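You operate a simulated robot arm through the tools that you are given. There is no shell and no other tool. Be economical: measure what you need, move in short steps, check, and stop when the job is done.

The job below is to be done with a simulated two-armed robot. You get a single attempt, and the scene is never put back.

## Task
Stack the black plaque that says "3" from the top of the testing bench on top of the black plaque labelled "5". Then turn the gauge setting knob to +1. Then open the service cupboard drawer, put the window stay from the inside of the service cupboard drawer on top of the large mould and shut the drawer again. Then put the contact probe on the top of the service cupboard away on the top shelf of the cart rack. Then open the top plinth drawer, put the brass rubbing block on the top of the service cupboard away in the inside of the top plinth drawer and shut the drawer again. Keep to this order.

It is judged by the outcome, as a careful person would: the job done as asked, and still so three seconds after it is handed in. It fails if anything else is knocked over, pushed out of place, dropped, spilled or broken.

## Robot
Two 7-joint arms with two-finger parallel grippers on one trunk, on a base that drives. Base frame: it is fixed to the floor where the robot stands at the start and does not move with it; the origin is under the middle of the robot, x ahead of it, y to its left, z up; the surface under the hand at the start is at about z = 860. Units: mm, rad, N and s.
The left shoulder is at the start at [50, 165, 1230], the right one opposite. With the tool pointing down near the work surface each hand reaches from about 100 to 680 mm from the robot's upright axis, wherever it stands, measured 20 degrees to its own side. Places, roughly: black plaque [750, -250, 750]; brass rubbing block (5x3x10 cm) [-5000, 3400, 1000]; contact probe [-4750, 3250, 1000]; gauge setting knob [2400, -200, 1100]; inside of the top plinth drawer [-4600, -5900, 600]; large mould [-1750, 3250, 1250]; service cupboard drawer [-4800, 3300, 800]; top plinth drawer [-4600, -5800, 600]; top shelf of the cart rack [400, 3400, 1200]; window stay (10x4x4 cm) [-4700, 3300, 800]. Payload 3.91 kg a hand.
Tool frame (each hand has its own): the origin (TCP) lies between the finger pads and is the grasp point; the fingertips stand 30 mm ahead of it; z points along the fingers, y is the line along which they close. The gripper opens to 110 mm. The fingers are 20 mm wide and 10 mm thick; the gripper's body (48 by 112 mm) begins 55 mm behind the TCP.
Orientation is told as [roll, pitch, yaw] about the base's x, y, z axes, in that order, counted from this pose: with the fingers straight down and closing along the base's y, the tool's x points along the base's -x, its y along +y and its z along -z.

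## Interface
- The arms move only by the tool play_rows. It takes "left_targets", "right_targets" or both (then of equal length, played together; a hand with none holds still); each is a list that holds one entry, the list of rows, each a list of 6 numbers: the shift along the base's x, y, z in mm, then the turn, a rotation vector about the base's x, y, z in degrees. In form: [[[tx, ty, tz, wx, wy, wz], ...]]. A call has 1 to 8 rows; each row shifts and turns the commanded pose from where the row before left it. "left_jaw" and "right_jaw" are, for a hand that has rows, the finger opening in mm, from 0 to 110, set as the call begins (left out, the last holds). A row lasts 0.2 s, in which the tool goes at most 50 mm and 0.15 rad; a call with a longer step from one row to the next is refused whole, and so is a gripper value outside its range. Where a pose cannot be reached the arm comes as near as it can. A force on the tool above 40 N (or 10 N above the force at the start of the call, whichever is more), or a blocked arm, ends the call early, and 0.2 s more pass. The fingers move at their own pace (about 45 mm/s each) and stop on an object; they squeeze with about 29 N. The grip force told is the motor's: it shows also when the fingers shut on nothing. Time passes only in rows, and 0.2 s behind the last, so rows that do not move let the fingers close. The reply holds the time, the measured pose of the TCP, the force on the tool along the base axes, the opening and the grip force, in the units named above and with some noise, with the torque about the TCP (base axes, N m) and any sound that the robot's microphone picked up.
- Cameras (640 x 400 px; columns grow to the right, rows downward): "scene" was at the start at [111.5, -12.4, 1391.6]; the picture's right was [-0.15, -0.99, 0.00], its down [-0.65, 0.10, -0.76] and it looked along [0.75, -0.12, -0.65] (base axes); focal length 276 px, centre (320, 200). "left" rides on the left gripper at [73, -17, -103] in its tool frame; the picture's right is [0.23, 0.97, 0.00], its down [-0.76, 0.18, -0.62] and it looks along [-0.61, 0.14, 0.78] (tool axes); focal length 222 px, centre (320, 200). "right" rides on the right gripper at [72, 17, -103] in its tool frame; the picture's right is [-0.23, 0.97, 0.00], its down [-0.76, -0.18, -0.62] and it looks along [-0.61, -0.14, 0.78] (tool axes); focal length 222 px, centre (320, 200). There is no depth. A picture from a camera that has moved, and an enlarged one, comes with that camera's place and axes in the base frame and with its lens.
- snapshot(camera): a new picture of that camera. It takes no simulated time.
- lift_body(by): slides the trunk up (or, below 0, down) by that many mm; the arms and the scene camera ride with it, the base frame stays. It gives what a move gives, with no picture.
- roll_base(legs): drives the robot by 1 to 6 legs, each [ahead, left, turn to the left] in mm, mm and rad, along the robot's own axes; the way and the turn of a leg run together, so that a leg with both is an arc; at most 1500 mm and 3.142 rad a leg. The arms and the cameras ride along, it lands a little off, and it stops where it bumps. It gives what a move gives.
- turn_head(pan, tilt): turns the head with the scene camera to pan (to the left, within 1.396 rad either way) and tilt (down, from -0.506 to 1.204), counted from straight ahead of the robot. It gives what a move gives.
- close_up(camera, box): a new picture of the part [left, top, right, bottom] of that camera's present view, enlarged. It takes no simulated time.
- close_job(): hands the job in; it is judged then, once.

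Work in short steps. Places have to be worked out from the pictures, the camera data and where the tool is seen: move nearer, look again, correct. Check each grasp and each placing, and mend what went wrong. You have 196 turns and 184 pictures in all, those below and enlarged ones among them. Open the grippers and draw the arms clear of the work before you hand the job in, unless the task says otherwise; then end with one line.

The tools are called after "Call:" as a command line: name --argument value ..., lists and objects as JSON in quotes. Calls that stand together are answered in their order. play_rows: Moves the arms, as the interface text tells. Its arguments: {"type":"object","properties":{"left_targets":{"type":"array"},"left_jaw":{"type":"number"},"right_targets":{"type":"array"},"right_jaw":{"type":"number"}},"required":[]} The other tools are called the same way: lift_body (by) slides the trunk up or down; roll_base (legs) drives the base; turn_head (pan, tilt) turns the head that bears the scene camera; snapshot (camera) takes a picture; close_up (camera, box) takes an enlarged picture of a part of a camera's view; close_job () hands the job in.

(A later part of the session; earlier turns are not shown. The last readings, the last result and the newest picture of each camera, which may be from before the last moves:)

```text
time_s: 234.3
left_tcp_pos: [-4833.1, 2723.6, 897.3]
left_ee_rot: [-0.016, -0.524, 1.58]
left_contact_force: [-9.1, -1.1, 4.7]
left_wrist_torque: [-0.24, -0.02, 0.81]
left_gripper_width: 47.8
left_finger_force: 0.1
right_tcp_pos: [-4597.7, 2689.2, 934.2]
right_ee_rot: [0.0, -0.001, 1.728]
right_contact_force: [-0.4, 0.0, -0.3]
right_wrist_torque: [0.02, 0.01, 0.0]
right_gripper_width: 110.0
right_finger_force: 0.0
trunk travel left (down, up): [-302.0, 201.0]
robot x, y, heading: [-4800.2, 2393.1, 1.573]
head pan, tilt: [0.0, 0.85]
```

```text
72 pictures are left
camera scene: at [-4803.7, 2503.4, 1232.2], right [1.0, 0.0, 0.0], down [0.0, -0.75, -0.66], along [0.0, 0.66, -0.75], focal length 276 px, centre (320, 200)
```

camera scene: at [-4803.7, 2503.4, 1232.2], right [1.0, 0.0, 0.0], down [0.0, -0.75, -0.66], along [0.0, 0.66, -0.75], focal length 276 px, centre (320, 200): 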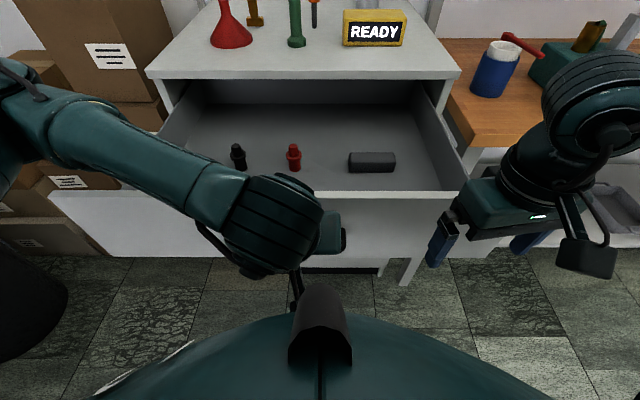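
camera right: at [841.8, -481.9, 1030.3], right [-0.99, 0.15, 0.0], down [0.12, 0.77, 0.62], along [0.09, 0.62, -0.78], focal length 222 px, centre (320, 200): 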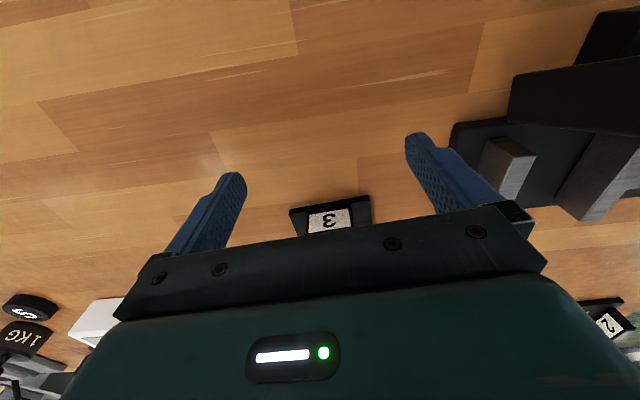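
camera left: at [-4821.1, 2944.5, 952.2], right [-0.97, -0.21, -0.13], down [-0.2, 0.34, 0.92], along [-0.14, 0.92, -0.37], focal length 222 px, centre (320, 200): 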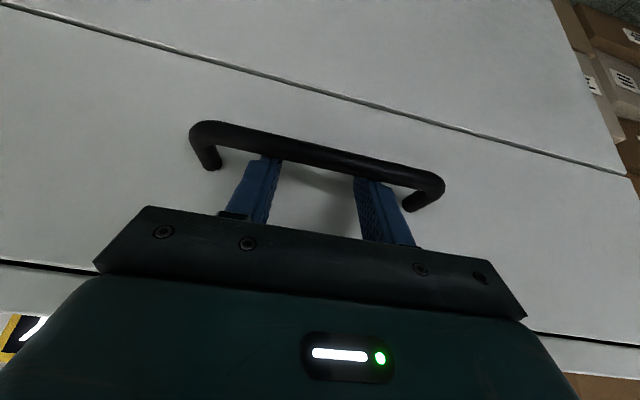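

Drawer now open ~330 mm; the grey block is at about [-4695,2945]. Bring the right hand over it, rotating −99° so the fingers close along y.

Call:
play_rows --right_targets '[[[0, 0, 35, 0, 0, -8.2], [0, 0, 35, 0, 0, -8.2], [-5, 10, 10, 0, 0, -8.2], [-10, 20, 0, 0, 0, -8.2], [-15, 30, 0, 0, 0, -8.2], [-15, 30, 0, 0, 0, -8.2], [-15, 30, 0, 0, 0, -8.2], [-15, 30, 0, 0, 0, -8.2]]]' --right_jaw 80

Call:
play_rows --right_targets '[[[-10, 30, 0, 0, 0, -8.2], [-6, 30, 0, 0, 0, -8.2], [-3, 30, 0, 0, 0, -8.2], [-3, 16, 0, 0, 0, -8.2]]]'

Call:
snapshot --camera "right"

Call:
snapshot --camera "scene"

```text
time_s: 236.1
left_tcp_pos: [-4834.4, 2725.0, 898.4]
left_ee_rot: [-0.018, -0.525, 1.578]
left_contact_force: [-0.7, 1.4, 2.4]
left_wrist_torque: [-0.1, -0.02, 0.24]
left_gripper_width: 49.5
left_finger_force: 0.0
right_tcp_pos: [-4673.6, 2839.9, 1016.7]
right_ee_rot: [0.002, -0.002, 0.58]
right_contact_force: [1.1, 0.1, 1.5]
right_wrist_torque: [0.0, 0.01, 0.0]
right_gripper_width: 80.0
right_finger_force: 0.0
trunk travel left (down, up): [-302.0, 201.0]
robot x, y, heading: [-4801.8, 2398.1, 1.574]
head pan, tilt: [0.0, 0.85]
```

```text
time_s: 237.1
left_tcp_pos: [-4834.5, 2724.5, 897.3]
left_ee_rot: [-0.018, -0.525, 1.579]
left_contact_force: [-0.7, 0.0, 2.8]
left_wrist_torque: [-0.08, 0.01, 0.19]
left_gripper_width: 49.7
left_finger_force: 0.2
right_tcp_pos: [-4638.7, 2901.3, 1010.8]
right_ee_rot: [0.002, 0.0, 0.01]
right_contact_force: [0.0, -0.1, 0.0]
right_wrist_torque: [0.01, 0.01, 0.0]
right_gripper_width: 80.2
right_finger_force: 0.0
right hand out of reach, approached as far as the arm can: row 1, 2, 3, 4
trunk travel left (down, up): [-302.0, 201.0]
robot x, y, heading: [-4801.9, 2396.8, 1.573]
head pan, tilt: [0.0, 0.85]
```

```text
71 pictures are left
camera right: at [-4711.0, 2918.3, 1114.6], right [0.22, 0.98, 0.0], down [0.76, -0.17, 0.62], along [0.61, -0.13, -0.78], focal length 222 px, centre (320, 200)
```

right: 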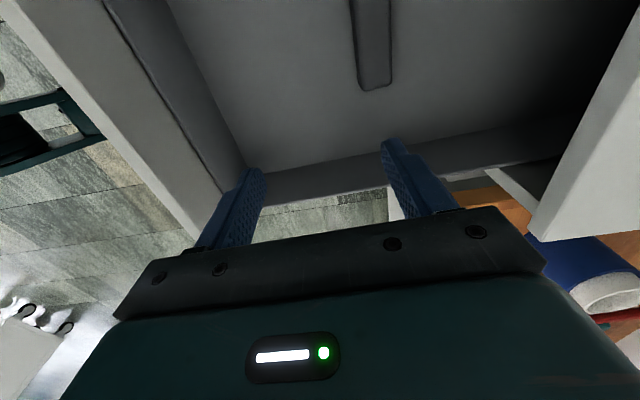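

```text
70 pictures are left
camera scene: at [-4802.8, 2503.8, 1232.3], right [1.0, 0.0, 0.0], down [0.0, -0.75, -0.66], along [0.0, 0.66, -0.75], focal length 276 px, centre (320, 200)
```

scene: 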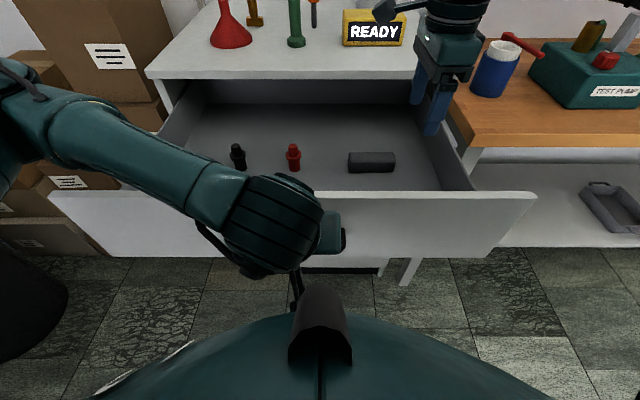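

Block centre ≈[-4692,2966], top ≈855. Move over it while descending to z≈930.

Call:
play_rows --right_targets '[[[-10, 5, -25, 0, 0, 0], [-15, 15, -25, 0, 0, 0], [-15, 22, -20, 0, 0, 0], [-13, 22, -10, 0, 0, 0], [0, 0, 0, 0, 0, 0]]]' --right_jaw 75

Call:
snapshot --camera "right"

Call:
close_up --camera "scene" --box '[300, 70, 460, 190]'

```text
time_s: 238.3
left_tcp_pos: [-4833.4, 2723.7, 897.2]
left_ee_rot: [-0.016, -0.524, 1.578]
left_contact_force: [-0.6, -0.1, 2.8]
left_wrist_torque: [-0.07, -0.08, 0.17]
left_gripper_width: 49.9
left_finger_force: 0.1
right_tcp_pos: [-4630.1, 2903.4, 947.2]
right_ee_rot: [0.004, -0.002, 0.01]
right_contact_force: [0.3, 0.5, 0.5]
right_wrist_torque: [0.0, -0.03, 0.0]
right_gripper_width: 75.2
right_finger_force: 0.0
right hand out of reach, approached as far as the arm can: row 1, 2, 3, 4
trunk travel left (down, up): [-302.0, 201.0]
robot x, y, heading: [-4802.3, 2392.5, 1.576]
head pan, tilt: [0.0, 0.85]
```

```text
69 pictures are left
camera right: at [-4704.3, 2920.5, 1048.9], right [0.22, 0.98, 0.0], down [0.76, -0.17, 0.62], along [0.61, -0.13, -0.78], focal length 222 px, centre (320, 200)
```

right: 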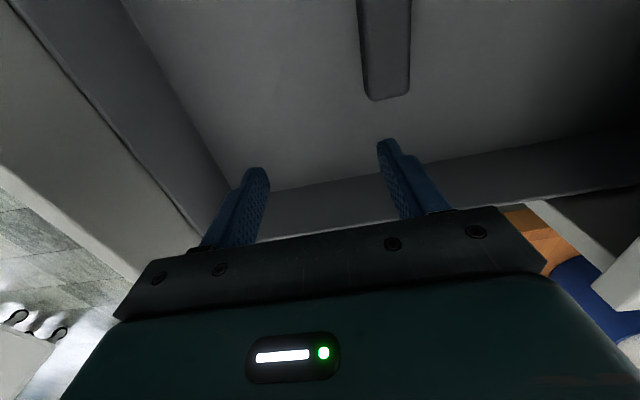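

```text
3.33 times, centred on (380, 130) of scene
camera zoom: at [-4802.8, 2503.8, 1232.3], right [1.0, 0.0, 0.0], down [0.0, -0.75, -0.66], along [0.0, 0.66, -0.75], focal length 922 px, centre (120, 433)
```

zoom: 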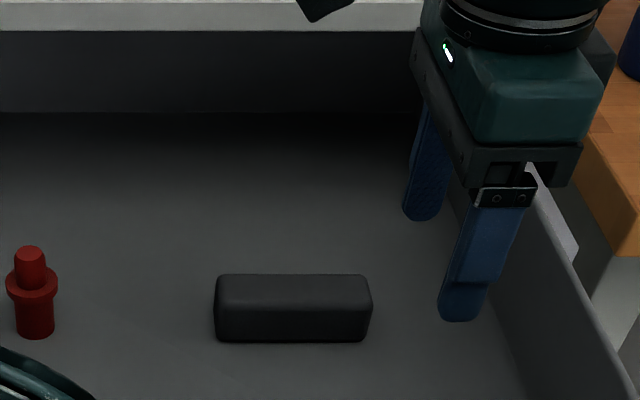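

The right arm is at its reach limit here. Unhook the left hand (back along the finger direction), then move the base 70 mm ahead.

Call:
play_rows --left_targets '[[[0, -2, 12, 0, 0, 0], [0, -15, 26, 0, 0, 0], [0, -20, 34, 0, 0, 0], [0, -20, 34, 0, 0, 0], [-20, -20, 10, 0, 0, 0], [-20, -20, 0, 0, 0, 0]]]'

Call:
roll_base --legs '[[75, 0, 0]]'

Call:
play_rows --right_targets '[[[-15, 0, 0, 0, 0, 0], [-15, 0, 0, 0, 0, 0], [-15, 0, 0, 0, 0, 0], [-15, 0, 0, 0, 0, 0], [0, 0, 0, 0, 0, 0]]]'

Call:
snapshot --camera "right"

Call:
snapshot --camera "scene"

```text
time_s: 239.3
left_tcp_pos: [-4837.1, 2677.2, 999.7]
left_ee_rot: [-0.011, -0.539, 1.594]
left_contact_force: [-0.5, -0.2, 0.4]
left_wrist_torque: [0.0, 0.02, 0.02]
left_gripper_width: 50.0
left_finger_force: 0.0
right_tcp_pos: [-4631.5, 2904.0, 946.9]
right_ee_rot: [0.001, -0.002, 0.008]
right_contact_force: [-0.1, 1.0, 0.0]
right_wrist_torque: [0.01, 0.01, -0.01]
right_gripper_width: 75.3
right_finger_force: 0.1
trunk travel left (down, up): [-302.0, 201.0]
robot x, y, heading: [-4798.6, 2392.8, 1.574]
head pan, tilt: [0.0, 0.85]
stopped in row 5 (left hand): the force on the tool passed its limit at 86 N (the readings are from after the stop); the commanded pose is now the measured one
```

```text
time_s: 240.3
left_tcp_pos: [-4838.2, 2751.3, 999.1]
left_ee_rot: [-0.008, -0.537, 1.593]
left_contact_force: [-0.2, 1.4, 0.6]
left_wrist_torque: [-0.04, -0.02, -0.01]
left_gripper_width: 50.2
left_finger_force: 0.1
right_tcp_pos: [-4630.1, 2978.1, 946.3]
right_ee_rot: [0.002, -0.002, 0.01]
right_contact_force: [-0.4, -0.2, 0.4]
right_wrist_torque: [-0.02, 0.02, 0.0]
right_gripper_width: 74.8
right_finger_force: 0.1
trunk travel left (down, up): [-302.0, 201.0]
robot x, y, heading: [-4797.6, 2464.2, 1.578]
head pan, tilt: [0.0, 0.85]
```

```text
time_s: 241.5
left_tcp_pos: [-4837.1, 2750.5, 999.4]
left_ee_rot: [-0.008, -0.539, 1.594]
left_contact_force: [0.3, -0.7, 0.3]
left_wrist_torque: [0.0, -0.01, 0.01]
left_gripper_width: 50.1
left_finger_force: 0.0
right_tcp_pos: [-4657.3, 2949.6, 952.6]
right_ee_rot: [0.003, -0.001, 0.01]
right_contact_force: [-0.7, -1.3, -0.5]
right_wrist_torque: [-0.04, 0.01, -0.01]
right_gripper_width: 75.2
right_finger_force: 0.0
right hand out of reach, approached as far as the arm can: row 1, 2, 3, 4
trunk travel left (down, up): [-302.0, 201.0]
robot x, y, heading: [-4803.9, 2466.9, 1.578]
head pan, tilt: [0.0, 0.85]
```

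```text
67 pictures are left
camera right: at [-4730.0, 2965.8, 1055.3], right [0.22, 0.98, 0.0], down [0.76, -0.17, 0.62], along [0.61, -0.13, -0.78], focal length 222 px, centre (320, 200)
```

right: 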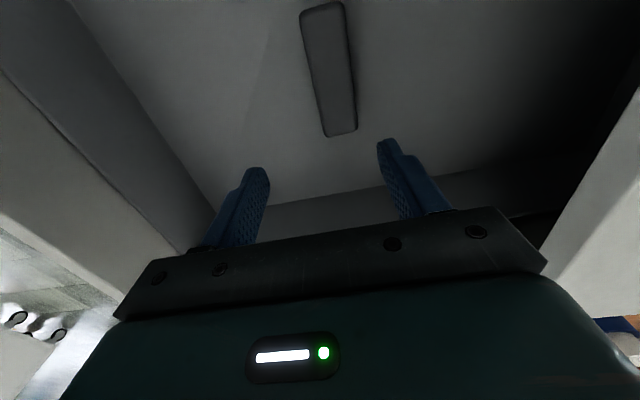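

```text
66 pictures are left
camera scene: at [-4802.9, 2577.8, 1232.3], right [1.0, 0.0, 0.0], down [0.0, -0.75, -0.66], along [0.0, 0.66, -0.75], focal length 276 px, centre (320, 200)
```

scene: 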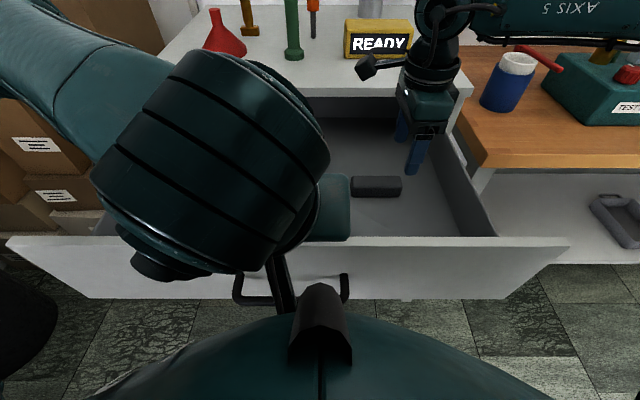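

Shift the base 42 mm left so the right hand lands over the block (≈[-4696,2970]).

Call:
roll_base --legs '[[0, 42, 0]]'

Call:
play_rows --right_targets '[[[0, 3, -20, 0, 0, 0], [0, 4, -15, 0, 0, 0], [0, 6, -10, 0, 0, 0], [0, 6, 0, 0, 0, 0], [0, 0, 0, 0, 0, 0]]]'

Call:
snapshot --camera "right"

Call:
close_up --camera "scene" --box '[340, 90, 480, 210]'

```text
time_s: 242.6
left_tcp_pos: [-4881.1, 2750.7, 1000.1]
left_ee_rot: [-0.011, -0.539, 1.593]
left_contact_force: [-0.7, 0.0, 0.4]
left_wrist_torque: [-0.01, -0.03, 0.01]
left_gripper_width: 50.1
left_finger_force: 0.1
right_tcp_pos: [-4699.9, 2949.7, 953.2]
right_ee_rot: [0.003, 0.0, 0.009]
right_contact_force: [0.2, 0.6, 0.2]
right_wrist_torque: [-0.04, -0.04, -0.01]
right_gripper_width: 75.2
right_finger_force: 0.0
trunk travel left (down, up): [-302.0, 201.0]
robot x, y, heading: [-4844.4, 2467.7, 1.575]
head pan, tilt: [0.0, 0.85]
```

```text
time_s: 243.8
left_tcp_pos: [-4880.2, 2751.2, 1000.2]
left_ee_rot: [-0.009, -0.541, 1.593]
left_contact_force: [-0.1, -0.5, -0.2]
left_wrist_torque: [0.01, -0.02, -0.03]
left_gripper_width: 49.9
left_finger_force: 0.0
right_tcp_pos: [-4684.0, 2956.1, 912.7]
right_ee_rot: [0.003, 0.002, 0.011]
right_contact_force: [0.1, 0.2, 0.0]
right_wrist_torque: [-0.02, 0.01, -0.02]
right_gripper_width: 75.3
right_finger_force: 0.0
right hand out of reach, approached as far as the arm can: row 1, 2, 3, 4
trunk travel left (down, up): [-302.0, 201.0]
robot x, y, heading: [-4846.9, 2468.4, 1.576]
head pan, tilt: [0.0, 0.85]
```

```text
65 pictures are left
camera right: at [-4757.3, 2972.5, 1015.1], right [0.22, 0.98, 0.0], down [0.76, -0.17, 0.62], along [0.61, -0.13, -0.78], focal length 222 px, centre (320, 200)
```

right: 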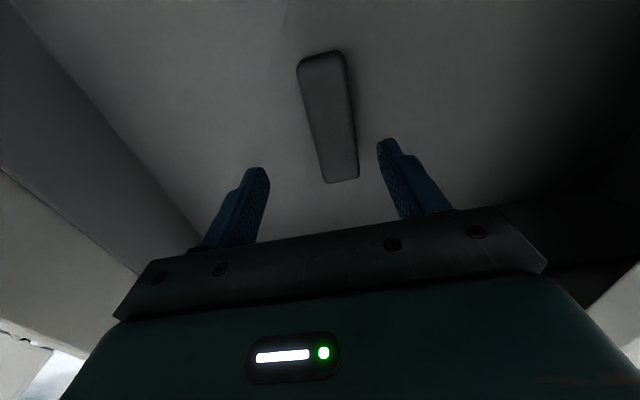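

```text
3.33 times, centred on (410, 150) of scene
camera zoom: at [-4845.8, 2577.7, 1232.3], right [1.0, 0.0, 0.0], down [0.0, -0.75, -0.66], along [0.0, 0.66, -0.75], focal length 922 px, centre (20, 367)
```

zoom: 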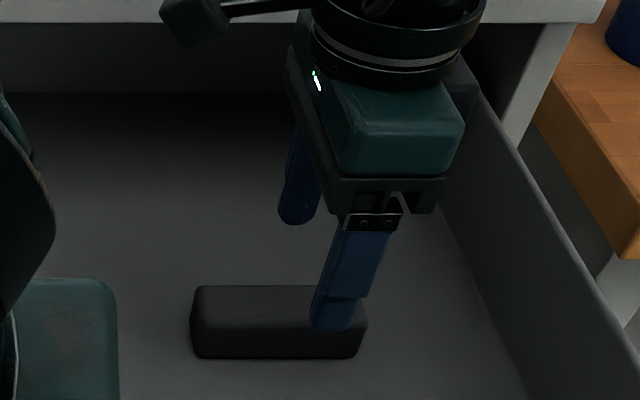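

Need ~14 mm more in y; nudge base 16 mm ahead.

Call:
roll_base --legs '[[16, 8, 0]]'

Call:
play_rows --right_targets '[[[0, 0, -15, 0, 0, 0], [0, 0, -15, 0, 0, 0], [0, 0, 0, 0, 0, 0]]]'

Call:
snapshot --camera "right"

```text
time_s: 244.6
left_tcp_pos: [-4888.1, 2767.1, 999.6]
left_ee_rot: [-0.006, -0.537, 1.594]
left_contact_force: [0.2, -0.4, 0.0]
left_wrist_torque: [-0.02, 0.0, 0.01]
left_gripper_width: 50.0
left_finger_force: 0.1
right_tcp_pos: [-4692.7, 2972.5, 911.2]
right_ee_rot: [0.004, 0.0, 0.01]
right_contact_force: [0.3, 0.3, 0.5]
right_wrist_torque: [0.01, 0.0, 0.01]
right_gripper_width: 74.9
right_finger_force: 0.1
trunk travel left (down, up): [-302.0, 201.0]
robot x, y, heading: [-4851.1, 2488.4, 1.572]
head pan, tilt: [0.0, 0.85]
```

```text
time_s: 245.4
left_tcp_pos: [-4888.1, 2766.4, 998.9]
left_ee_rot: [-0.008, -0.539, 1.592]
left_contact_force: [0.2, 0.0, 0.1]
left_wrist_torque: [0.02, 0.01, 0.01]
left_gripper_width: 50.1
left_finger_force: 0.0
right_tcp_pos: [-4686.0, 2966.0, 884.9]
right_ee_rot: [0.005, 0.002, 0.007]
right_contact_force: [-0.2, -0.6, -0.9]
right_wrist_torque: [0.0, -0.01, -0.02]
right_gripper_width: 74.9
right_finger_force: 0.1
right hand out of reach, approached as far as the arm can: row 1, 2
trunk travel left (down, up): [-302.0, 201.0]
robot x, y, heading: [-4854.7, 2485.9, 1.576]
head pan, tilt: [0.0, 0.85]
```

```text
63 pictures are left
camera right: at [-4758.6, 2982.9, 988.1], right [0.22, 0.98, 0.0], down [0.76, -0.17, 0.62], along [0.61, -0.13, -0.78], focal length 222 px, centre (320, 200)
```

right: 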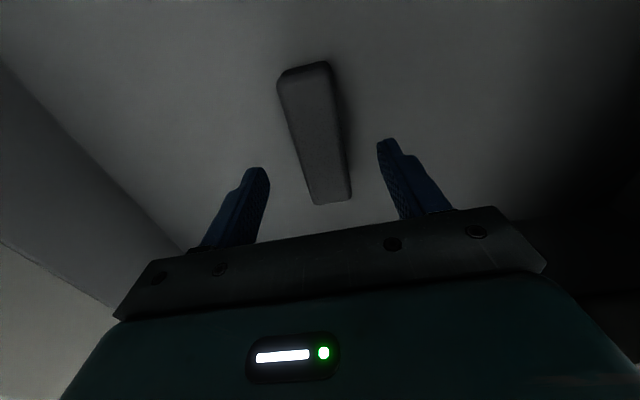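

Block lies between the fingers. Raise the left hand out of the way, then lower the trunk 30 mm (pure z).

Call:
play_rows --left_targets '[[[0, 0, 30, 0, 0, 0], [-20, 5, 40, 0, 0, 0], [-20, 5, 20, 0, 0, 0]]]'

Call:
lift_body --by -30

Call:
snapshot --camera "right"

Call:
snapshot --camera "scene"

```text
time_s: 246.2
left_tcp_pos: [-4929.2, 2776.8, 1089.7]
left_ee_rot: [-0.01, -0.539, 1.592]
left_contact_force: [-0.5, 0.1, 0.3]
left_wrist_torque: [0.03, 0.03, -0.01]
left_gripper_width: 50.0
left_finger_force: 0.0
right_tcp_pos: [-4686.7, 2966.5, 885.4]
right_ee_rot: [0.005, 0.003, 0.008]
right_contact_force: [-0.4, -0.1, -0.8]
right_wrist_torque: [0.02, 0.0, 0.01]
right_gripper_width: 74.9
right_finger_force: 0.1
trunk travel left (down, up): [-302.0, 201.0]
robot x, y, heading: [-4854.5, 2487.0, 1.568]
head pan, tilt: [0.0, 0.85]
```

```text
time_s: 246.9
left_tcp_pos: [-4927.5, 2776.5, 1060.5]
left_ee_rot: [-0.01, -0.539, 1.592]
left_contact_force: [0.5, -0.8, -0.1]
left_wrist_torque: [0.0, 0.0, 0.0]
left_gripper_width: 50.1
left_finger_force: 0.0
right_tcp_pos: [-4686.3, 2967.3, 855.7]
right_ee_rot: [0.006, 0.001, 0.009]
right_contact_force: [-0.5, -0.4, 0.2]
right_wrist_torque: [0.01, -0.05, 0.01]
right_gripper_width: 75.1
right_finger_force: 0.0
trunk travel left (down, up): [-272.0, 231.0]
robot x, y, heading: [-4852.8, 2486.5, 1.574]
head pan, tilt: [0.0, 0.85]
```

```text
62 pictures are left
camera right: at [-4758.7, 2982.8, 958.4], right [0.22, 0.98, 0.0], down [0.76, -0.17, 0.62], along [0.61, -0.13, -0.78], focal length 222 px, centre (320, 200)
```

right: 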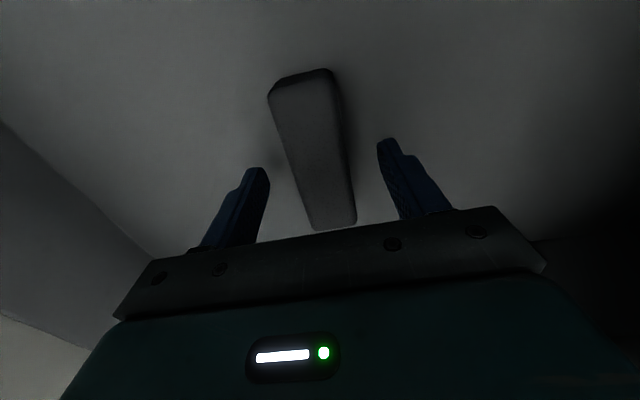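

```text
61 pictures are left
camera scene: at [-4853.7, 2593.4, 1202.3], right [1.0, 0.0, 0.0], down [0.0, -0.75, -0.66], along [0.0, 0.66, -0.75], focal length 276 px, centre (320, 200)
```

scene: 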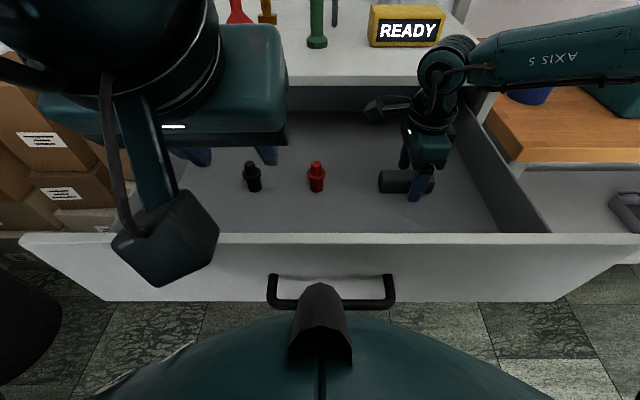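

Close the right fingers on the block.

Call:
play_rows --right_targets '[[[0, 0, 0, 0, 0, 0], [0, 0, 0, 0, 0, 0], [0, 0, 0, 0, 0, 0], [0, 0, 0, 0, 0, 0]]]' --right_jaw 10

Call:
lift_body --by 40

Call:
close_up --camera "scene" --box '[340, 70, 500, 220]'

```text
time_s: 247.9
left_tcp_pos: [-4927.4, 2776.1, 1060.1]
left_ee_rot: [-0.008, -0.539, 1.595]
left_contact_force: [0.6, -0.7, 0.0]
left_wrist_torque: [0.02, -0.01, -0.05]
left_gripper_width: 50.4
left_finger_force: 0.0
right_tcp_pos: [-4686.4, 2965.8, 855.5]
right_ee_rot: [0.006, 0.001, 0.008]
right_contact_force: [0.8, 1.0, 2.1]
right_wrist_torque: [0.01, 0.03, -0.04]
right_gripper_width: 34.2
right_finger_force: 28.8
trunk travel left (down, up): [-272.0, 231.0]
robot x, y, heading: [-4852.0, 2488.2, 1.566]
head pan, tilt: [0.0, 0.85]
```

```text
time_s: 248.7
left_tcp_pos: [-4928.1, 2778.3, 1099.7]
left_ee_rot: [-0.009, -0.54, 1.594]
left_contact_force: [0.9, -0.1, 0.3]
left_wrist_torque: [0.02, 0.04, -0.03]
left_gripper_width: 50.0
left_finger_force: 0.1
right_tcp_pos: [-4685.7, 2966.6, 896.2]
right_ee_rot: [0.006, 0.003, 0.009]
right_contact_force: [-0.2, 0.0, -0.8]
right_wrist_torque: [0.03, -0.02, -0.02]
right_gripper_width: 34.2
right_finger_force: 29.2
trunk travel left (down, up): [-312.0, 191.0]
robot x, y, heading: [-4849.2, 2483.6, 1.572]
head pan, tilt: [0.0, 0.85]
```

```text
2.67 times, centred on (420, 145) of scene
camera zoom: at [-4853.7, 2593.8, 1242.3], right [1.0, 0.0, 0.0], down [0.0, -0.75, -0.66], along [0.0, 0.66, -0.75], focal length 737 px, centre (53, 347)
```

zoom: 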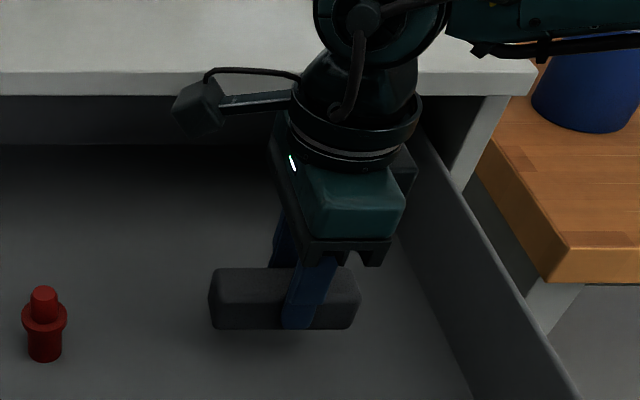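

Block held (34 mm). Draw the hand back and up, then back away and head to the large mould at x≈−1750.

Call:
play_rows --right_targets '[[[0, -10, 35, 0, 0, 0], [0, -20, 35, 0, 0, 0], [0, -35, 25, 0, 0, 0], [0, -40, 20, 0, 0, 0], [0, -40, 10, 0, 0, 0], [0, -30, 0, 0, 0, 0]]]'

Call:
roll_base --legs '[[-500, 0, 0], [0, 0, -1.5708], [1500, 0, 0], [1150, 0, 0], [0, 0, 1.5708]]'

Call:
turn_head --pan -0.3 --tilt 0.2

Call:
snapshot --camera "scene"

```text
time_s: 250.1
left_tcp_pos: [-4927.1, 2776.6, 1100.1]
left_ee_rot: [-0.01, -0.539, 1.593]
left_contact_force: [0.3, 0.2, 0.2]
left_wrist_torque: [0.03, 0.02, 0.01]
left_gripper_width: 49.8
left_finger_force: 0.1
right_tcp_pos: [-4685.9, 2789.3, 1021.7]
right_ee_rot: [0.005, 0.002, 0.009]
right_contact_force: [-0.3, 0.1, -1.9]
right_wrist_torque: [-0.01, -0.02, 0.01]
right_gripper_width: 34.3
right_finger_force: 28.7
trunk travel left (down, up): [-312.0, 191.0]
robot x, y, heading: [-4854.2, 2481.8, 1.571]
head pan, tilt: [0.0, 0.85]
```

```text
time_s: 273.2
left_tcp_pos: [-2275.9, 2245.5, 1099.5]
left_ee_rot: [-0.01, -0.54, 1.572]
left_contact_force: [-1.1, -0.6, -0.3]
left_wrist_torque: [0.02, 0.03, 0.01]
left_gripper_width: 50.1
left_finger_force: 0.1
right_tcp_pos: [-2035.0, 2254.1, 1021.1]
right_ee_rot: [0.005, 0.002, -0.013]
right_contact_force: [0.1, 0.5, -0.1]
right_wrist_torque: [0.0, -0.03, -0.01]
right_gripper_width: 34.5
right_finger_force: 29.1
trunk travel left (down, up): [-312.0, 191.0]
robot x, y, heading: [-2209.1, 1949.5, 1.548]
head pan, tilt: [0.0, 0.85]
```

```text
time_s: 274.2
left_tcp_pos: [-2276.1, 2246.8, 1100.7]
left_ee_rot: [-0.009, -0.538, 1.57]
left_contact_force: [1.0, -0.4, -0.4]
left_wrist_torque: [0.02, 0.0, -0.02]
left_gripper_width: 50.1
left_finger_force: 0.0
right_tcp_pos: [-2033.9, 2252.6, 1022.0]
right_ee_rot: [0.006, 0.002, -0.014]
right_contact_force: [-0.2, 0.6, -1.4]
right_wrist_torque: [0.0, -0.03, 0.02]
right_gripper_width: 34.1
right_finger_force: 29.0
trunk travel left (down, up): [-312.0, 191.0]
robot x, y, heading: [-2208.3, 1954.3, 1.551]
head pan, tilt: [-0.3, 0.201]
```

```text
59 pictures are left
camera scene: at [-2178.8, 2070.8, 1299.9], right [0.95, -0.32, 0.0], down [-0.06, -0.19, -0.98], along [0.31, 0.93, -0.2], focal length 276 px, centre (320, 200)
```

scene: 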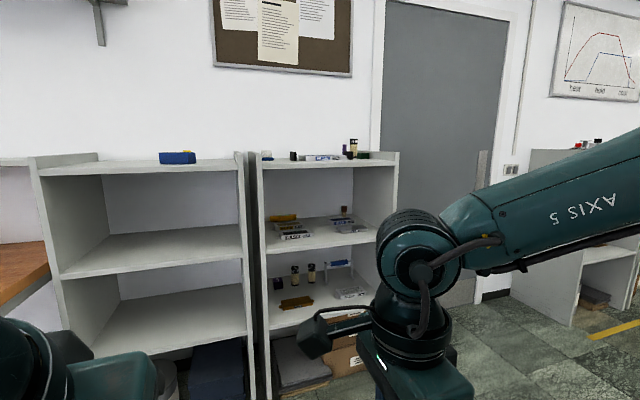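

The mould should be on top of the narrow rack at ~(325,155). Raise the trunk and zoom.

Call:
lift_body --by 190

Call:
turn_head --pan -0.3 --tilt 0.35

Call:
close_up --camera "scene" --box '[120, 110, 440, 310]'

Call:
close_up --camera "scene" --box '[250, 140, 410, 240]'

```text
time_s: 276.3
left_tcp_pos: [-2275.9, 2245.3, 1289.5]
left_ee_rot: [-0.007, -0.54, 1.571]
left_contact_force: [-0.4, -0.1, -0.5]
left_wrist_torque: [0.0, 0.03, -0.05]
left_gripper_width: 50.0
left_finger_force: 0.1
right_tcp_pos: [-2035.9, 2253.1, 1211.1]
right_ee_rot: [0.007, 0.001, -0.015]
right_contact_force: [0.1, 0.8, 0.1]
right_wrist_torque: [-0.01, 0.0, 0.0]
right_gripper_width: 34.1
right_finger_force: 28.7
trunk travel left (down, up): [-502.0, 1.0]
robot x, y, heading: [-2207.3, 1952.4, 1.551]
head pan, tilt: [-0.3, 0.201]
```

```text
time_s: 277.0
left_tcp_pos: [-2275.8, 2245.1, 1289.5]
left_ee_rot: [-0.008, -0.54, 1.573]
left_contact_force: [0.1, -0.5, -1.0]
left_wrist_torque: [-0.05, -0.02, -0.01]
left_gripper_width: 49.9
left_finger_force: 0.1
right_tcp_pos: [-2035.0, 2253.1, 1211.7]
right_ee_rot: [0.005, 0.002, -0.013]
right_contact_force: [1.4, -0.1, -0.4]
right_wrist_torque: [0.01, -0.01, 0.02]
right_gripper_width: 34.1
right_finger_force: 29.0
trunk travel left (down, up): [-502.0, 1.0]
robot x, y, heading: [-2204.6, 1949.6, 1.552]
head pan, tilt: [-0.3, 0.351]
```

```text
2.00 times, centred on (280, 210) of scene
camera zoom: at [-2178.8, 2070.7, 1476.0], right [0.95, -0.32, 0.0], down [-0.11, -0.33, -0.94], along [0.3, 0.89, -0.34], focal length 553 px, centre (400, 180)
```

zoom: 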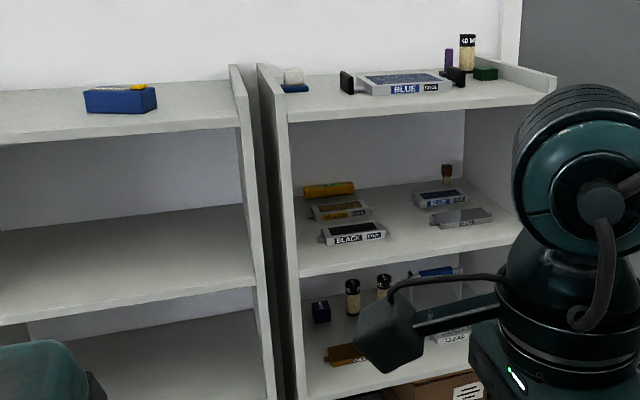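

```text
4.00 times, centred on (330, 190) of scene
camera zoom: at [-2178.8, 2070.7, 1476.0], right [0.95, -0.32, 0.0], down [-0.11, -0.33, -0.94], along [0.3, 0.89, -0.34], focal length 1106 px, centre (280, 240)
```

zoom: 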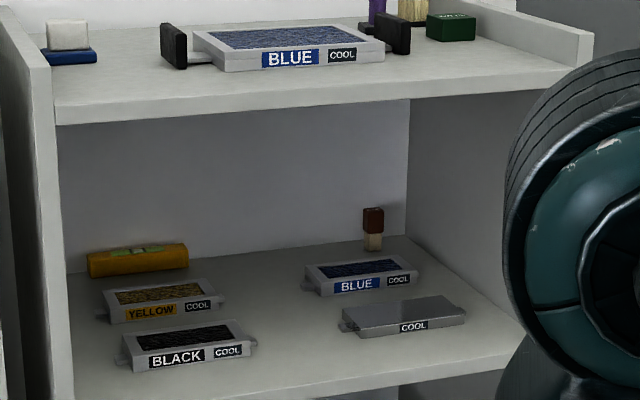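

The large mould is the BLUE tray with black end handles on top of the narrow rack (≈[-1770,3210], top ≈1260). Rotate the right hand back to straight, and tuck/raise the left hand before approaching.

Call:
play_rows --right_targets '[[[0, 0, 10, 0, 0, 8.3], [0, 0, 10, 0, 0, 8.3], [0, 0, 10, 0, 0, 8.3], [0, 0, 10, 0, 0, 8.3], [0, 0, 10, 0, 0, 8.3], [0, 0, 10, 0, 0, 8.3], [0, 0, 10, 0, 0, 8.3], [0, 0, 10, 0, 0, 8.3]]]' --left_targets '[[[-20, -10, 10, -6, 0, 0], [-20, -10, 10, -6, 0, 0], [-20, -10, 10, -6, 0, 0], [-20, 0, 10, -6, 0, 0], [0, 0, 0, -6, 0, 0], [0, 0, 0, 0, 0, 0], [0, 0, 0, 0, 0, 0], [0, 0, 0, 0, 0, 0]]]'

Call:
play_rows --right_targets '[[[0, 0, 10, 0, 0, 8.3], [0, 0, 10, 0, 0, 8.3], [0, 0, 10, 0, 0, 6.5]]]'

Call:
roll_base --legs '[[620, -310, 0.02]]'

Call:
turn_head --pan -0.2 --tilt 0.5

Call:
snapshot --camera "scene"

```text
time_s: 278.8
left_tcp_pos: [-2356.6, 2216.3, 1328.9]
left_ee_rot: [-0.008, -0.017, 1.571]
left_contact_force: [-0.3, -0.4, 0.2]
left_wrist_torque: [0.01, 0.04, 0.02]
left_gripper_width: 50.2
left_finger_force: 0.1
right_tcp_pos: [-2035.8, 2252.9, 1291.3]
right_ee_rot: [0.007, 0.002, 1.148]
right_contact_force: [-0.5, -0.2, -0.6]
right_wrist_torque: [-0.01, 0.0, 0.03]
right_gripper_width: 34.2
right_finger_force: 28.7
trunk travel left (down, up): [-502.0, 1.0]
robot x, y, heading: [-2205.7, 1952.5, 1.545]
head pan, tilt: [-0.3, 0.351]
```

```text
time_s: 279.6
left_tcp_pos: [-2356.3, 2216.8, 1329.7]
left_ee_rot: [-0.01, -0.016, 1.571]
left_contact_force: [-0.3, -0.5, -0.1]
left_wrist_torque: [0.0, 0.0, 0.0]
left_gripper_width: 50.1
left_finger_force: 0.0
right_tcp_pos: [-2036.5, 2252.9, 1321.1]
right_ee_rot: [0.006, 0.001, 1.55]
right_contact_force: [0.2, -0.3, -1.5]
right_wrist_torque: [0.01, 0.01, 0.0]
right_gripper_width: 34.2
right_finger_force: 28.7
trunk travel left (down, up): [-502.0, 1.0]
robot x, y, heading: [-2208.6, 1952.5, 1.552]
head pan, tilt: [-0.3, 0.351]
```

```text
time_s: 283.4
left_tcp_pos: [-2044.6, 2824.8, 1329.6]
left_ee_rot: [-0.009, -0.015, 1.594]
left_contact_force: [-0.5, 0.8, 0.2]
left_wrist_torque: [0.0, -0.02, 0.0]
left_gripper_width: 49.8
left_finger_force: 0.0
right_tcp_pos: [-1724.5, 2868.1, 1321.8]
right_ee_rot: [0.005, 0.002, 1.572]
right_contact_force: [0.6, -0.5, -0.5]
right_wrist_torque: [0.02, -0.01, -0.03]
right_gripper_width: 34.2
right_finger_force: 29.5
trunk travel left (down, up): [-502.0, 1.0]
robot x, y, heading: [-1888.1, 2562.0, 1.577]
head pan, tilt: [-0.3, 0.351]
```

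```text
time_s: 284.1
left_tcp_pos: [-2043.2, 2824.1, 1328.8]
left_ee_rot: [-0.009, -0.015, 1.594]
left_contact_force: [0.0, 0.3, 0.7]
left_wrist_torque: [0.02, 0.02, -0.01]
left_gripper_width: 50.2
left_finger_force: 0.1
right_tcp_pos: [-1724.7, 2867.2, 1322.0]
right_ee_rot: [0.006, 0.002, 1.569]
right_contact_force: [0.0, 0.5, -0.7]
right_wrist_torque: [0.01, 0.0, 0.05]
right_gripper_width: 34.3
right_finger_force: 28.4
trunk travel left (down, up): [-502.0, 1.0]
robot x, y, heading: [-1888.4, 2561.7, 1.573]
head pan, tilt: [-0.201, 0.499]
```

```text
56 pictures are left
camera scene: at [-1872.7, 2681.9, 1462.3], right [0.98, -0.2, 0.0], down [-0.09, -0.47, -0.88], along [0.17, 0.86, -0.48], focal length 276 px, centre (320, 200)
```

scene: 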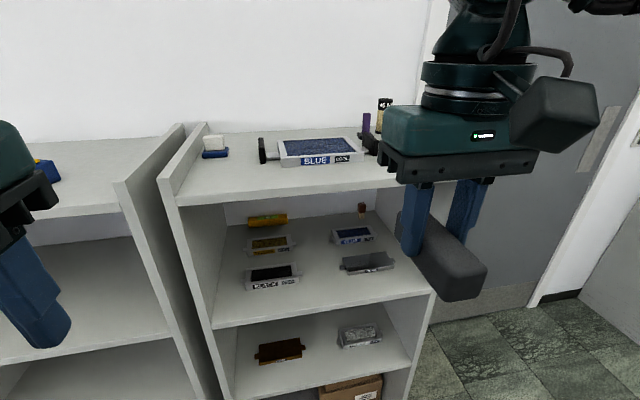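

Triangulated mould top centre ≈[-1746,3340,1243]; rack front ≈3124. Advance 245 mm and extend the right hand over the mould.

Call:
roll_base --legs '[[245, 0, 0]]'

Call:
play_rows --right_targets '[[[-4, 40, 5, 0, 0, 0], [-4, 40, 5, 0, 0, 0], [-4, 40, 0, 0, 0, 0], [-4, 40, 0, 0, 0, 0], [-4, 40, 0, 0, 0, 0]]]'

Call:
snapshot --camera "scene"

Call:
snapshot --camera "right"

```text
time_s: 285.9
left_tcp_pos: [-2045.9, 3067.6, 1330.8]
left_ee_rot: [-0.009, -0.016, 1.599]
left_contact_force: [0.3, 0.1, 0.5]
left_wrist_torque: [0.03, -0.04, 0.04]
left_gripper_width: 50.3
left_finger_force: 0.2
right_tcp_pos: [-1727.5, 3112.0, 1321.4]
right_ee_rot: [0.004, 0.002, 1.575]
right_contact_force: [-0.1, -0.3, -1.1]
right_wrist_torque: [-0.02, 0.02, 0.02]
right_gripper_width: 34.2
right_finger_force: 28.8
trunk travel left (down, up): [-502.0, 1.0]
robot x, y, heading: [-1890.1, 2802.6, 1.577]
head pan, tilt: [-0.201, 0.499]
```

```text
time_s: 287.1
left_tcp_pos: [-2045.8, 3066.6, 1329.1]
left_ee_rot: [-0.008, -0.013, 1.597]
left_contact_force: [-0.6, -0.1, -0.2]
left_wrist_torque: [-0.02, 0.04, -0.04]
left_gripper_width: 50.0
left_finger_force: 0.0
right_tcp_pos: [-1716.4, 3288.6, 1320.2]
right_ee_rot: [0.006, 0.003, 1.575]
right_contact_force: [0.8, 0.4, -0.5]
right_wrist_torque: [-0.04, 0.0, 0.02]
right_gripper_width: 34.1
right_finger_force: 28.7
right hand out of reach, approached as far as the arm can: row 4, 5
trunk travel left (down, up): [-502.0, 1.0]
robot x, y, heading: [-1891.9, 2808.9, 1.58]
head pan, tilt: [-0.201, 0.499]
```

```text
55 pictures are left
camera scene: at [-1873.1, 2926.2, 1462.1], right [0.98, -0.19, 0.0], down [-0.09, -0.47, -0.88], along [0.17, 0.86, -0.48], focal length 276 px, centre (320, 200)
```

scene: 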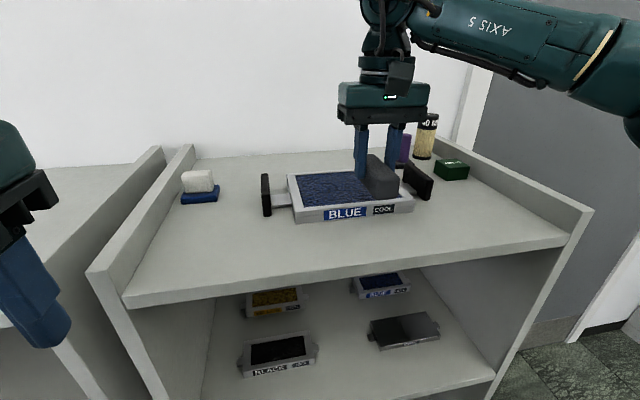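

```text
54 pictures are left
camera right: at [-1732.8, 3217.1, 1423.7], right [-0.97, 0.22, 0.01], down [0.18, 0.76, 0.62], along [0.13, 0.6, -0.78], focal length 222 px, centre (320, 200)
```

right: 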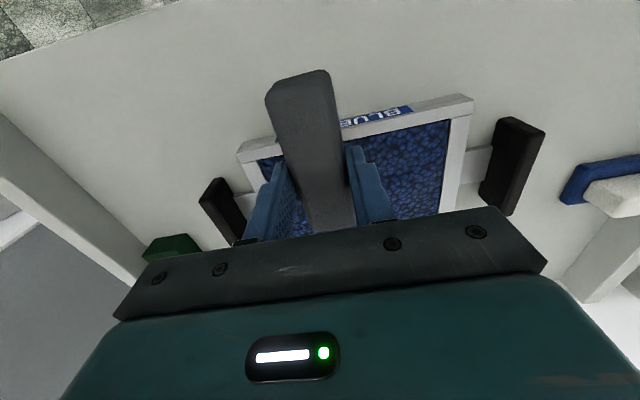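

Mould spans x −1850..−1657, y 3270..3424. Raise the left hand a little, move base 65 mm ahead and 30 left.

Call:
play_rows --left_targets '[[[0, -10, 30, 0, 0, 0], [0, -10, 30, 0, 0, 0]]]'

Call:
roll_base --legs '[[65, 32, 0]]'

Call:
snapshot --camera "right"

Call:
close_up --camera "scene" --box '[240, 90, 480, 240]'

```text
time_s: 287.7
left_tcp_pos: [-2046.2, 3044.3, 1387.6]
left_ee_rot: [-0.009, -0.015, 1.599]
left_contact_force: [-0.3, -0.5, -0.7]
left_wrist_torque: [0.02, -0.03, -0.02]
left_gripper_width: 50.1
left_finger_force: 0.0
right_tcp_pos: [-1718.1, 3287.8, 1322.3]
right_ee_rot: [0.004, 0.001, 1.577]
right_contact_force: [-0.9, 0.2, -1.1]
right_wrist_torque: [0.03, -0.01, 0.01]
right_gripper_width: 34.4
right_finger_force: 28.9
trunk travel left (down, up): [-502.0, 1.0]
robot x, y, heading: [-1892.9, 2805.6, 1.575]
head pan, tilt: [-0.201, 0.499]
```

```text
time_s: 288.7
left_tcp_pos: [-2077.8, 3109.3, 1388.1]
left_ee_rot: [-0.011, -0.016, 1.599]
left_contact_force: [-0.2, 0.8, -0.3]
left_wrist_torque: [-0.07, -0.04, -0.03]
left_gripper_width: 50.1
left_finger_force: 0.0
right_tcp_pos: [-1750.1, 3351.6, 1321.1]
right_ee_rot: [0.005, 0.002, 1.577]
right_contact_force: [0.2, 0.4, -0.5]
right_wrist_torque: [-0.01, 0.0, -0.02]
right_gripper_width: 34.4
right_finger_force: 29.2
trunk travel left (down, up): [-502.0, 1.0]
robot x, y, heading: [-1920.0, 2870.1, 1.584]
head pan, tilt: [-0.201, 0.499]
```

```text
53 pictures are left
camera right: at [-1766.6, 3279.8, 1424.2], right [-0.97, 0.22, 0.0], down [0.18, 0.76, 0.62], along [0.14, 0.61, -0.78], focal length 222 px, centre (320, 200)
```

right: 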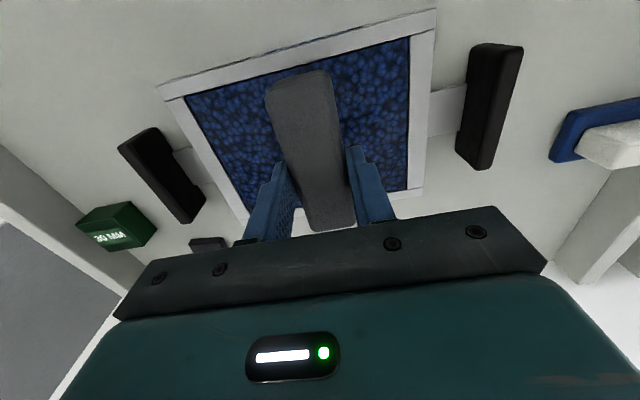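

```text
2.67 times, centred on (360, 165) of scene
camera zoom: at [-1906.9, 2989.3, 1462.2], right [0.98, -0.19, 0.0], down [-0.09, -0.47, -0.88], along [0.17, 0.86, -0.48], focal length 737 px, centre (213, 293)
```

zoom: 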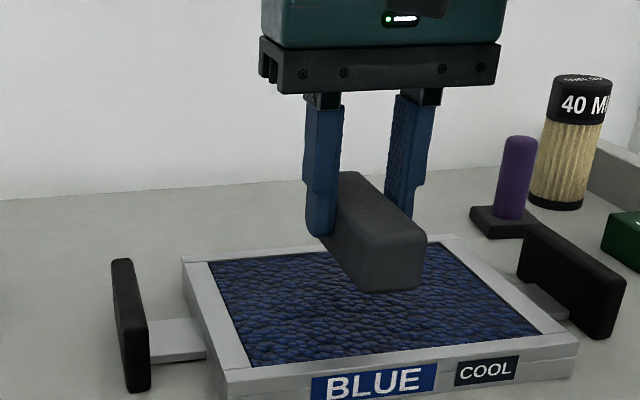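

Block is above the mould. Lower slowly until contact.

Call:
play_rows --right_targets '[[[0, 0, -8, 0, 0, 0], [0, 0, -8, 0, 0, 0], [0, 0, -6, 0, 0, 0], [0, 0, -4, 0, 0, 0], [0, 0, -2, 0, 0, 0], [0, 0, -2, 0, 0, 0], [0, 0, -2, 0, 0, 0]]]'

Call:
close_up --camera "scene" --box '[240, 90, 480, 240]'

```text
time_s: 290.3
left_tcp_pos: [-2078.1, 3107.0, 1387.6]
left_ee_rot: [-0.009, -0.015, 1.596]
left_contact_force: [0.6, -0.1, 0.1]
left_wrist_torque: [-0.01, -0.04, 0.0]
left_gripper_width: 50.2
left_finger_force: 0.0
right_tcp_pos: [-1751.5, 3351.3, 1290.2]
right_ee_rot: [0.006, 0.002, 1.577]
right_contact_force: [0.7, 0.4, -0.4]
right_wrist_torque: [0.02, 0.0, 0.0]
right_gripper_width: 34.4
right_finger_force: 29.2
trunk travel left (down, up): [-502.0, 1.0]
robot x, y, heading: [-1923.5, 2868.8, 1.576]
head pan, tilt: [-0.201, 0.499]
```

```text
2.67 times, centred on (360, 165) of scene
camera zoom: at [-1906.4, 2988.4, 1462.3], right [0.98, -0.19, 0.0], down [-0.09, -0.47, -0.88], along [0.17, 0.86, -0.48], focal length 737 px, centre (213, 293)
```

zoom: 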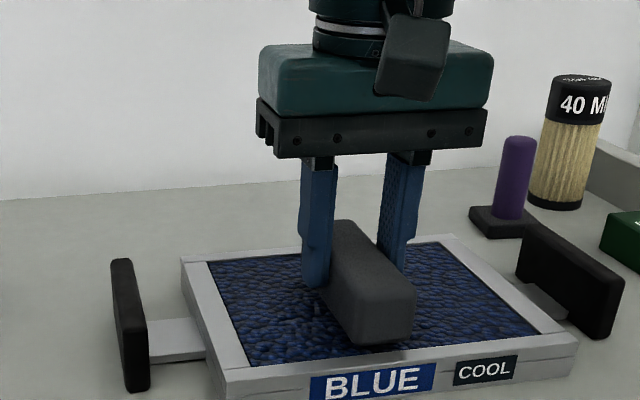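

Nearly touching; continue in 1.5 mm steps.

Call:
play_rows --right_targets '[[[0, 0, -2, 0, 0, 0], [0, 0, -2, 0, 0, 0], [0, 0, -1.5, 0, 0, 0], [0, 0, -1.5, 0, 0, 0], [0, 0, -1.5, 0, 0, 0], [0, 0, -1.5, 0, 0, 0], [0, 0, -1.5, 0, 0, 0]]]'

Call:
close_up --camera "scene" --box '[240, 90, 480, 240]'

```text
time_s: 291.5
left_tcp_pos: [-2078.6, 3108.2, 1388.8]
left_ee_rot: [-0.01, -0.018, 1.597]
left_contact_force: [0.6, 0.1, 0.3]
left_wrist_torque: [0.0, -0.01, -0.04]
left_gripper_width: 50.0
left_finger_force: 0.1
right_tcp_pos: [-1751.2, 3350.6, 1287.1]
right_ee_rot: [0.011, -0.011, 1.571]
right_contact_force: [-1.0, -2.1, 9.4]
right_wrist_torque: [-0.54, -0.18, 0.05]
right_gripper_width: 34.1
right_finger_force: 28.9
trunk travel left (down, up): [-502.0, 1.0]
robot x, y, heading: [-1917.6, 2867.6, 1.579]
head pan, tilt: [-0.201, 0.499]
stopped in row 5 (right hand): the force on the tool passed its limit at 42 N (the readings are from after the stop); the commanded pose is now the measured one
```

```text
2.67 times, centred on (360, 165) of scene
camera zoom: at [-1906.6, 2987.4, 1462.0], right [0.98, -0.19, 0.0], down [-0.09, -0.47, -0.88], along [0.17, 0.86, -0.48], focal length 737 px, centre (213, 293)
```

zoom: 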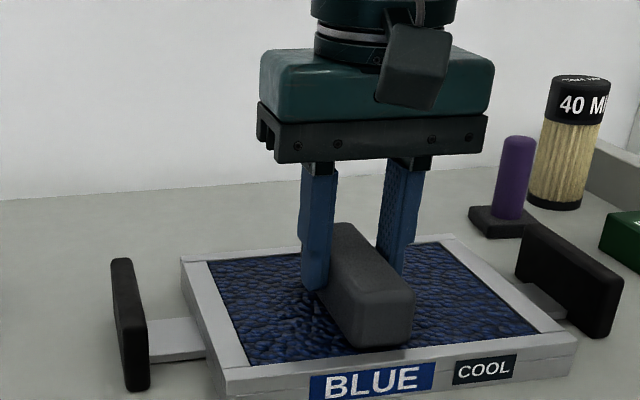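

Contact. Open and rise.

Call:
play_rows --right_targets '[[[0, 0, 0, 0, 0, 0], [0, 0, 0, 0, 0, 0], [0, 0, 0, 0, 0, 0], [0, 0, 15, 0, 0, 0], [0, 0, 30, 0, 0, 0], [0, -10, 20, 0, 0, 0]]]' --right_jaw 60

Call:
close_up --camera "scene" --box '[240, 90, 480, 240]'

```text
time_s: 292.9
left_tcp_pos: [-2077.5, 3107.4, 1389.2]
left_ee_rot: [-0.012, -0.017, 1.596]
left_contact_force: [-0.4, 0.3, -0.9]
left_wrist_torque: [0.04, 0.0, -0.02]
left_gripper_width: 50.2
left_finger_force: 0.1
right_tcp_pos: [-1746.9, 3341.2, 1350.3]
right_ee_rot: [0.008, -0.011, 1.572]
right_contact_force: [-0.1, -0.8, 0.3]
right_wrist_torque: [0.0, 0.02, 0.02]
right_gripper_width: 59.7
right_finger_force: 0.1
trunk travel left (down, up): [-502.0, 1.0]
robot x, y, heading: [-1921.5, 2871.1, 1.579]
head pan, tilt: [-0.201, 0.499]
```

```text
2.67 times, centred on (360, 165) of scene
camera zoom: at [-1906.6, 2987.3, 1462.4], right [0.98, -0.19, 0.0], down [-0.09, -0.47, -0.88], along [0.17, 0.86, -0.48], focal length 737 px, centre (213, 293)
```

zoom: 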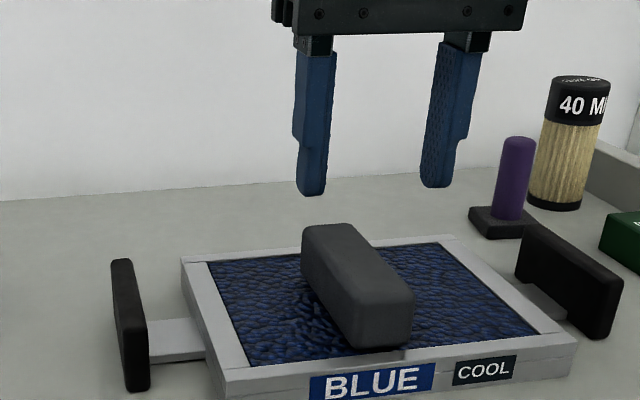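

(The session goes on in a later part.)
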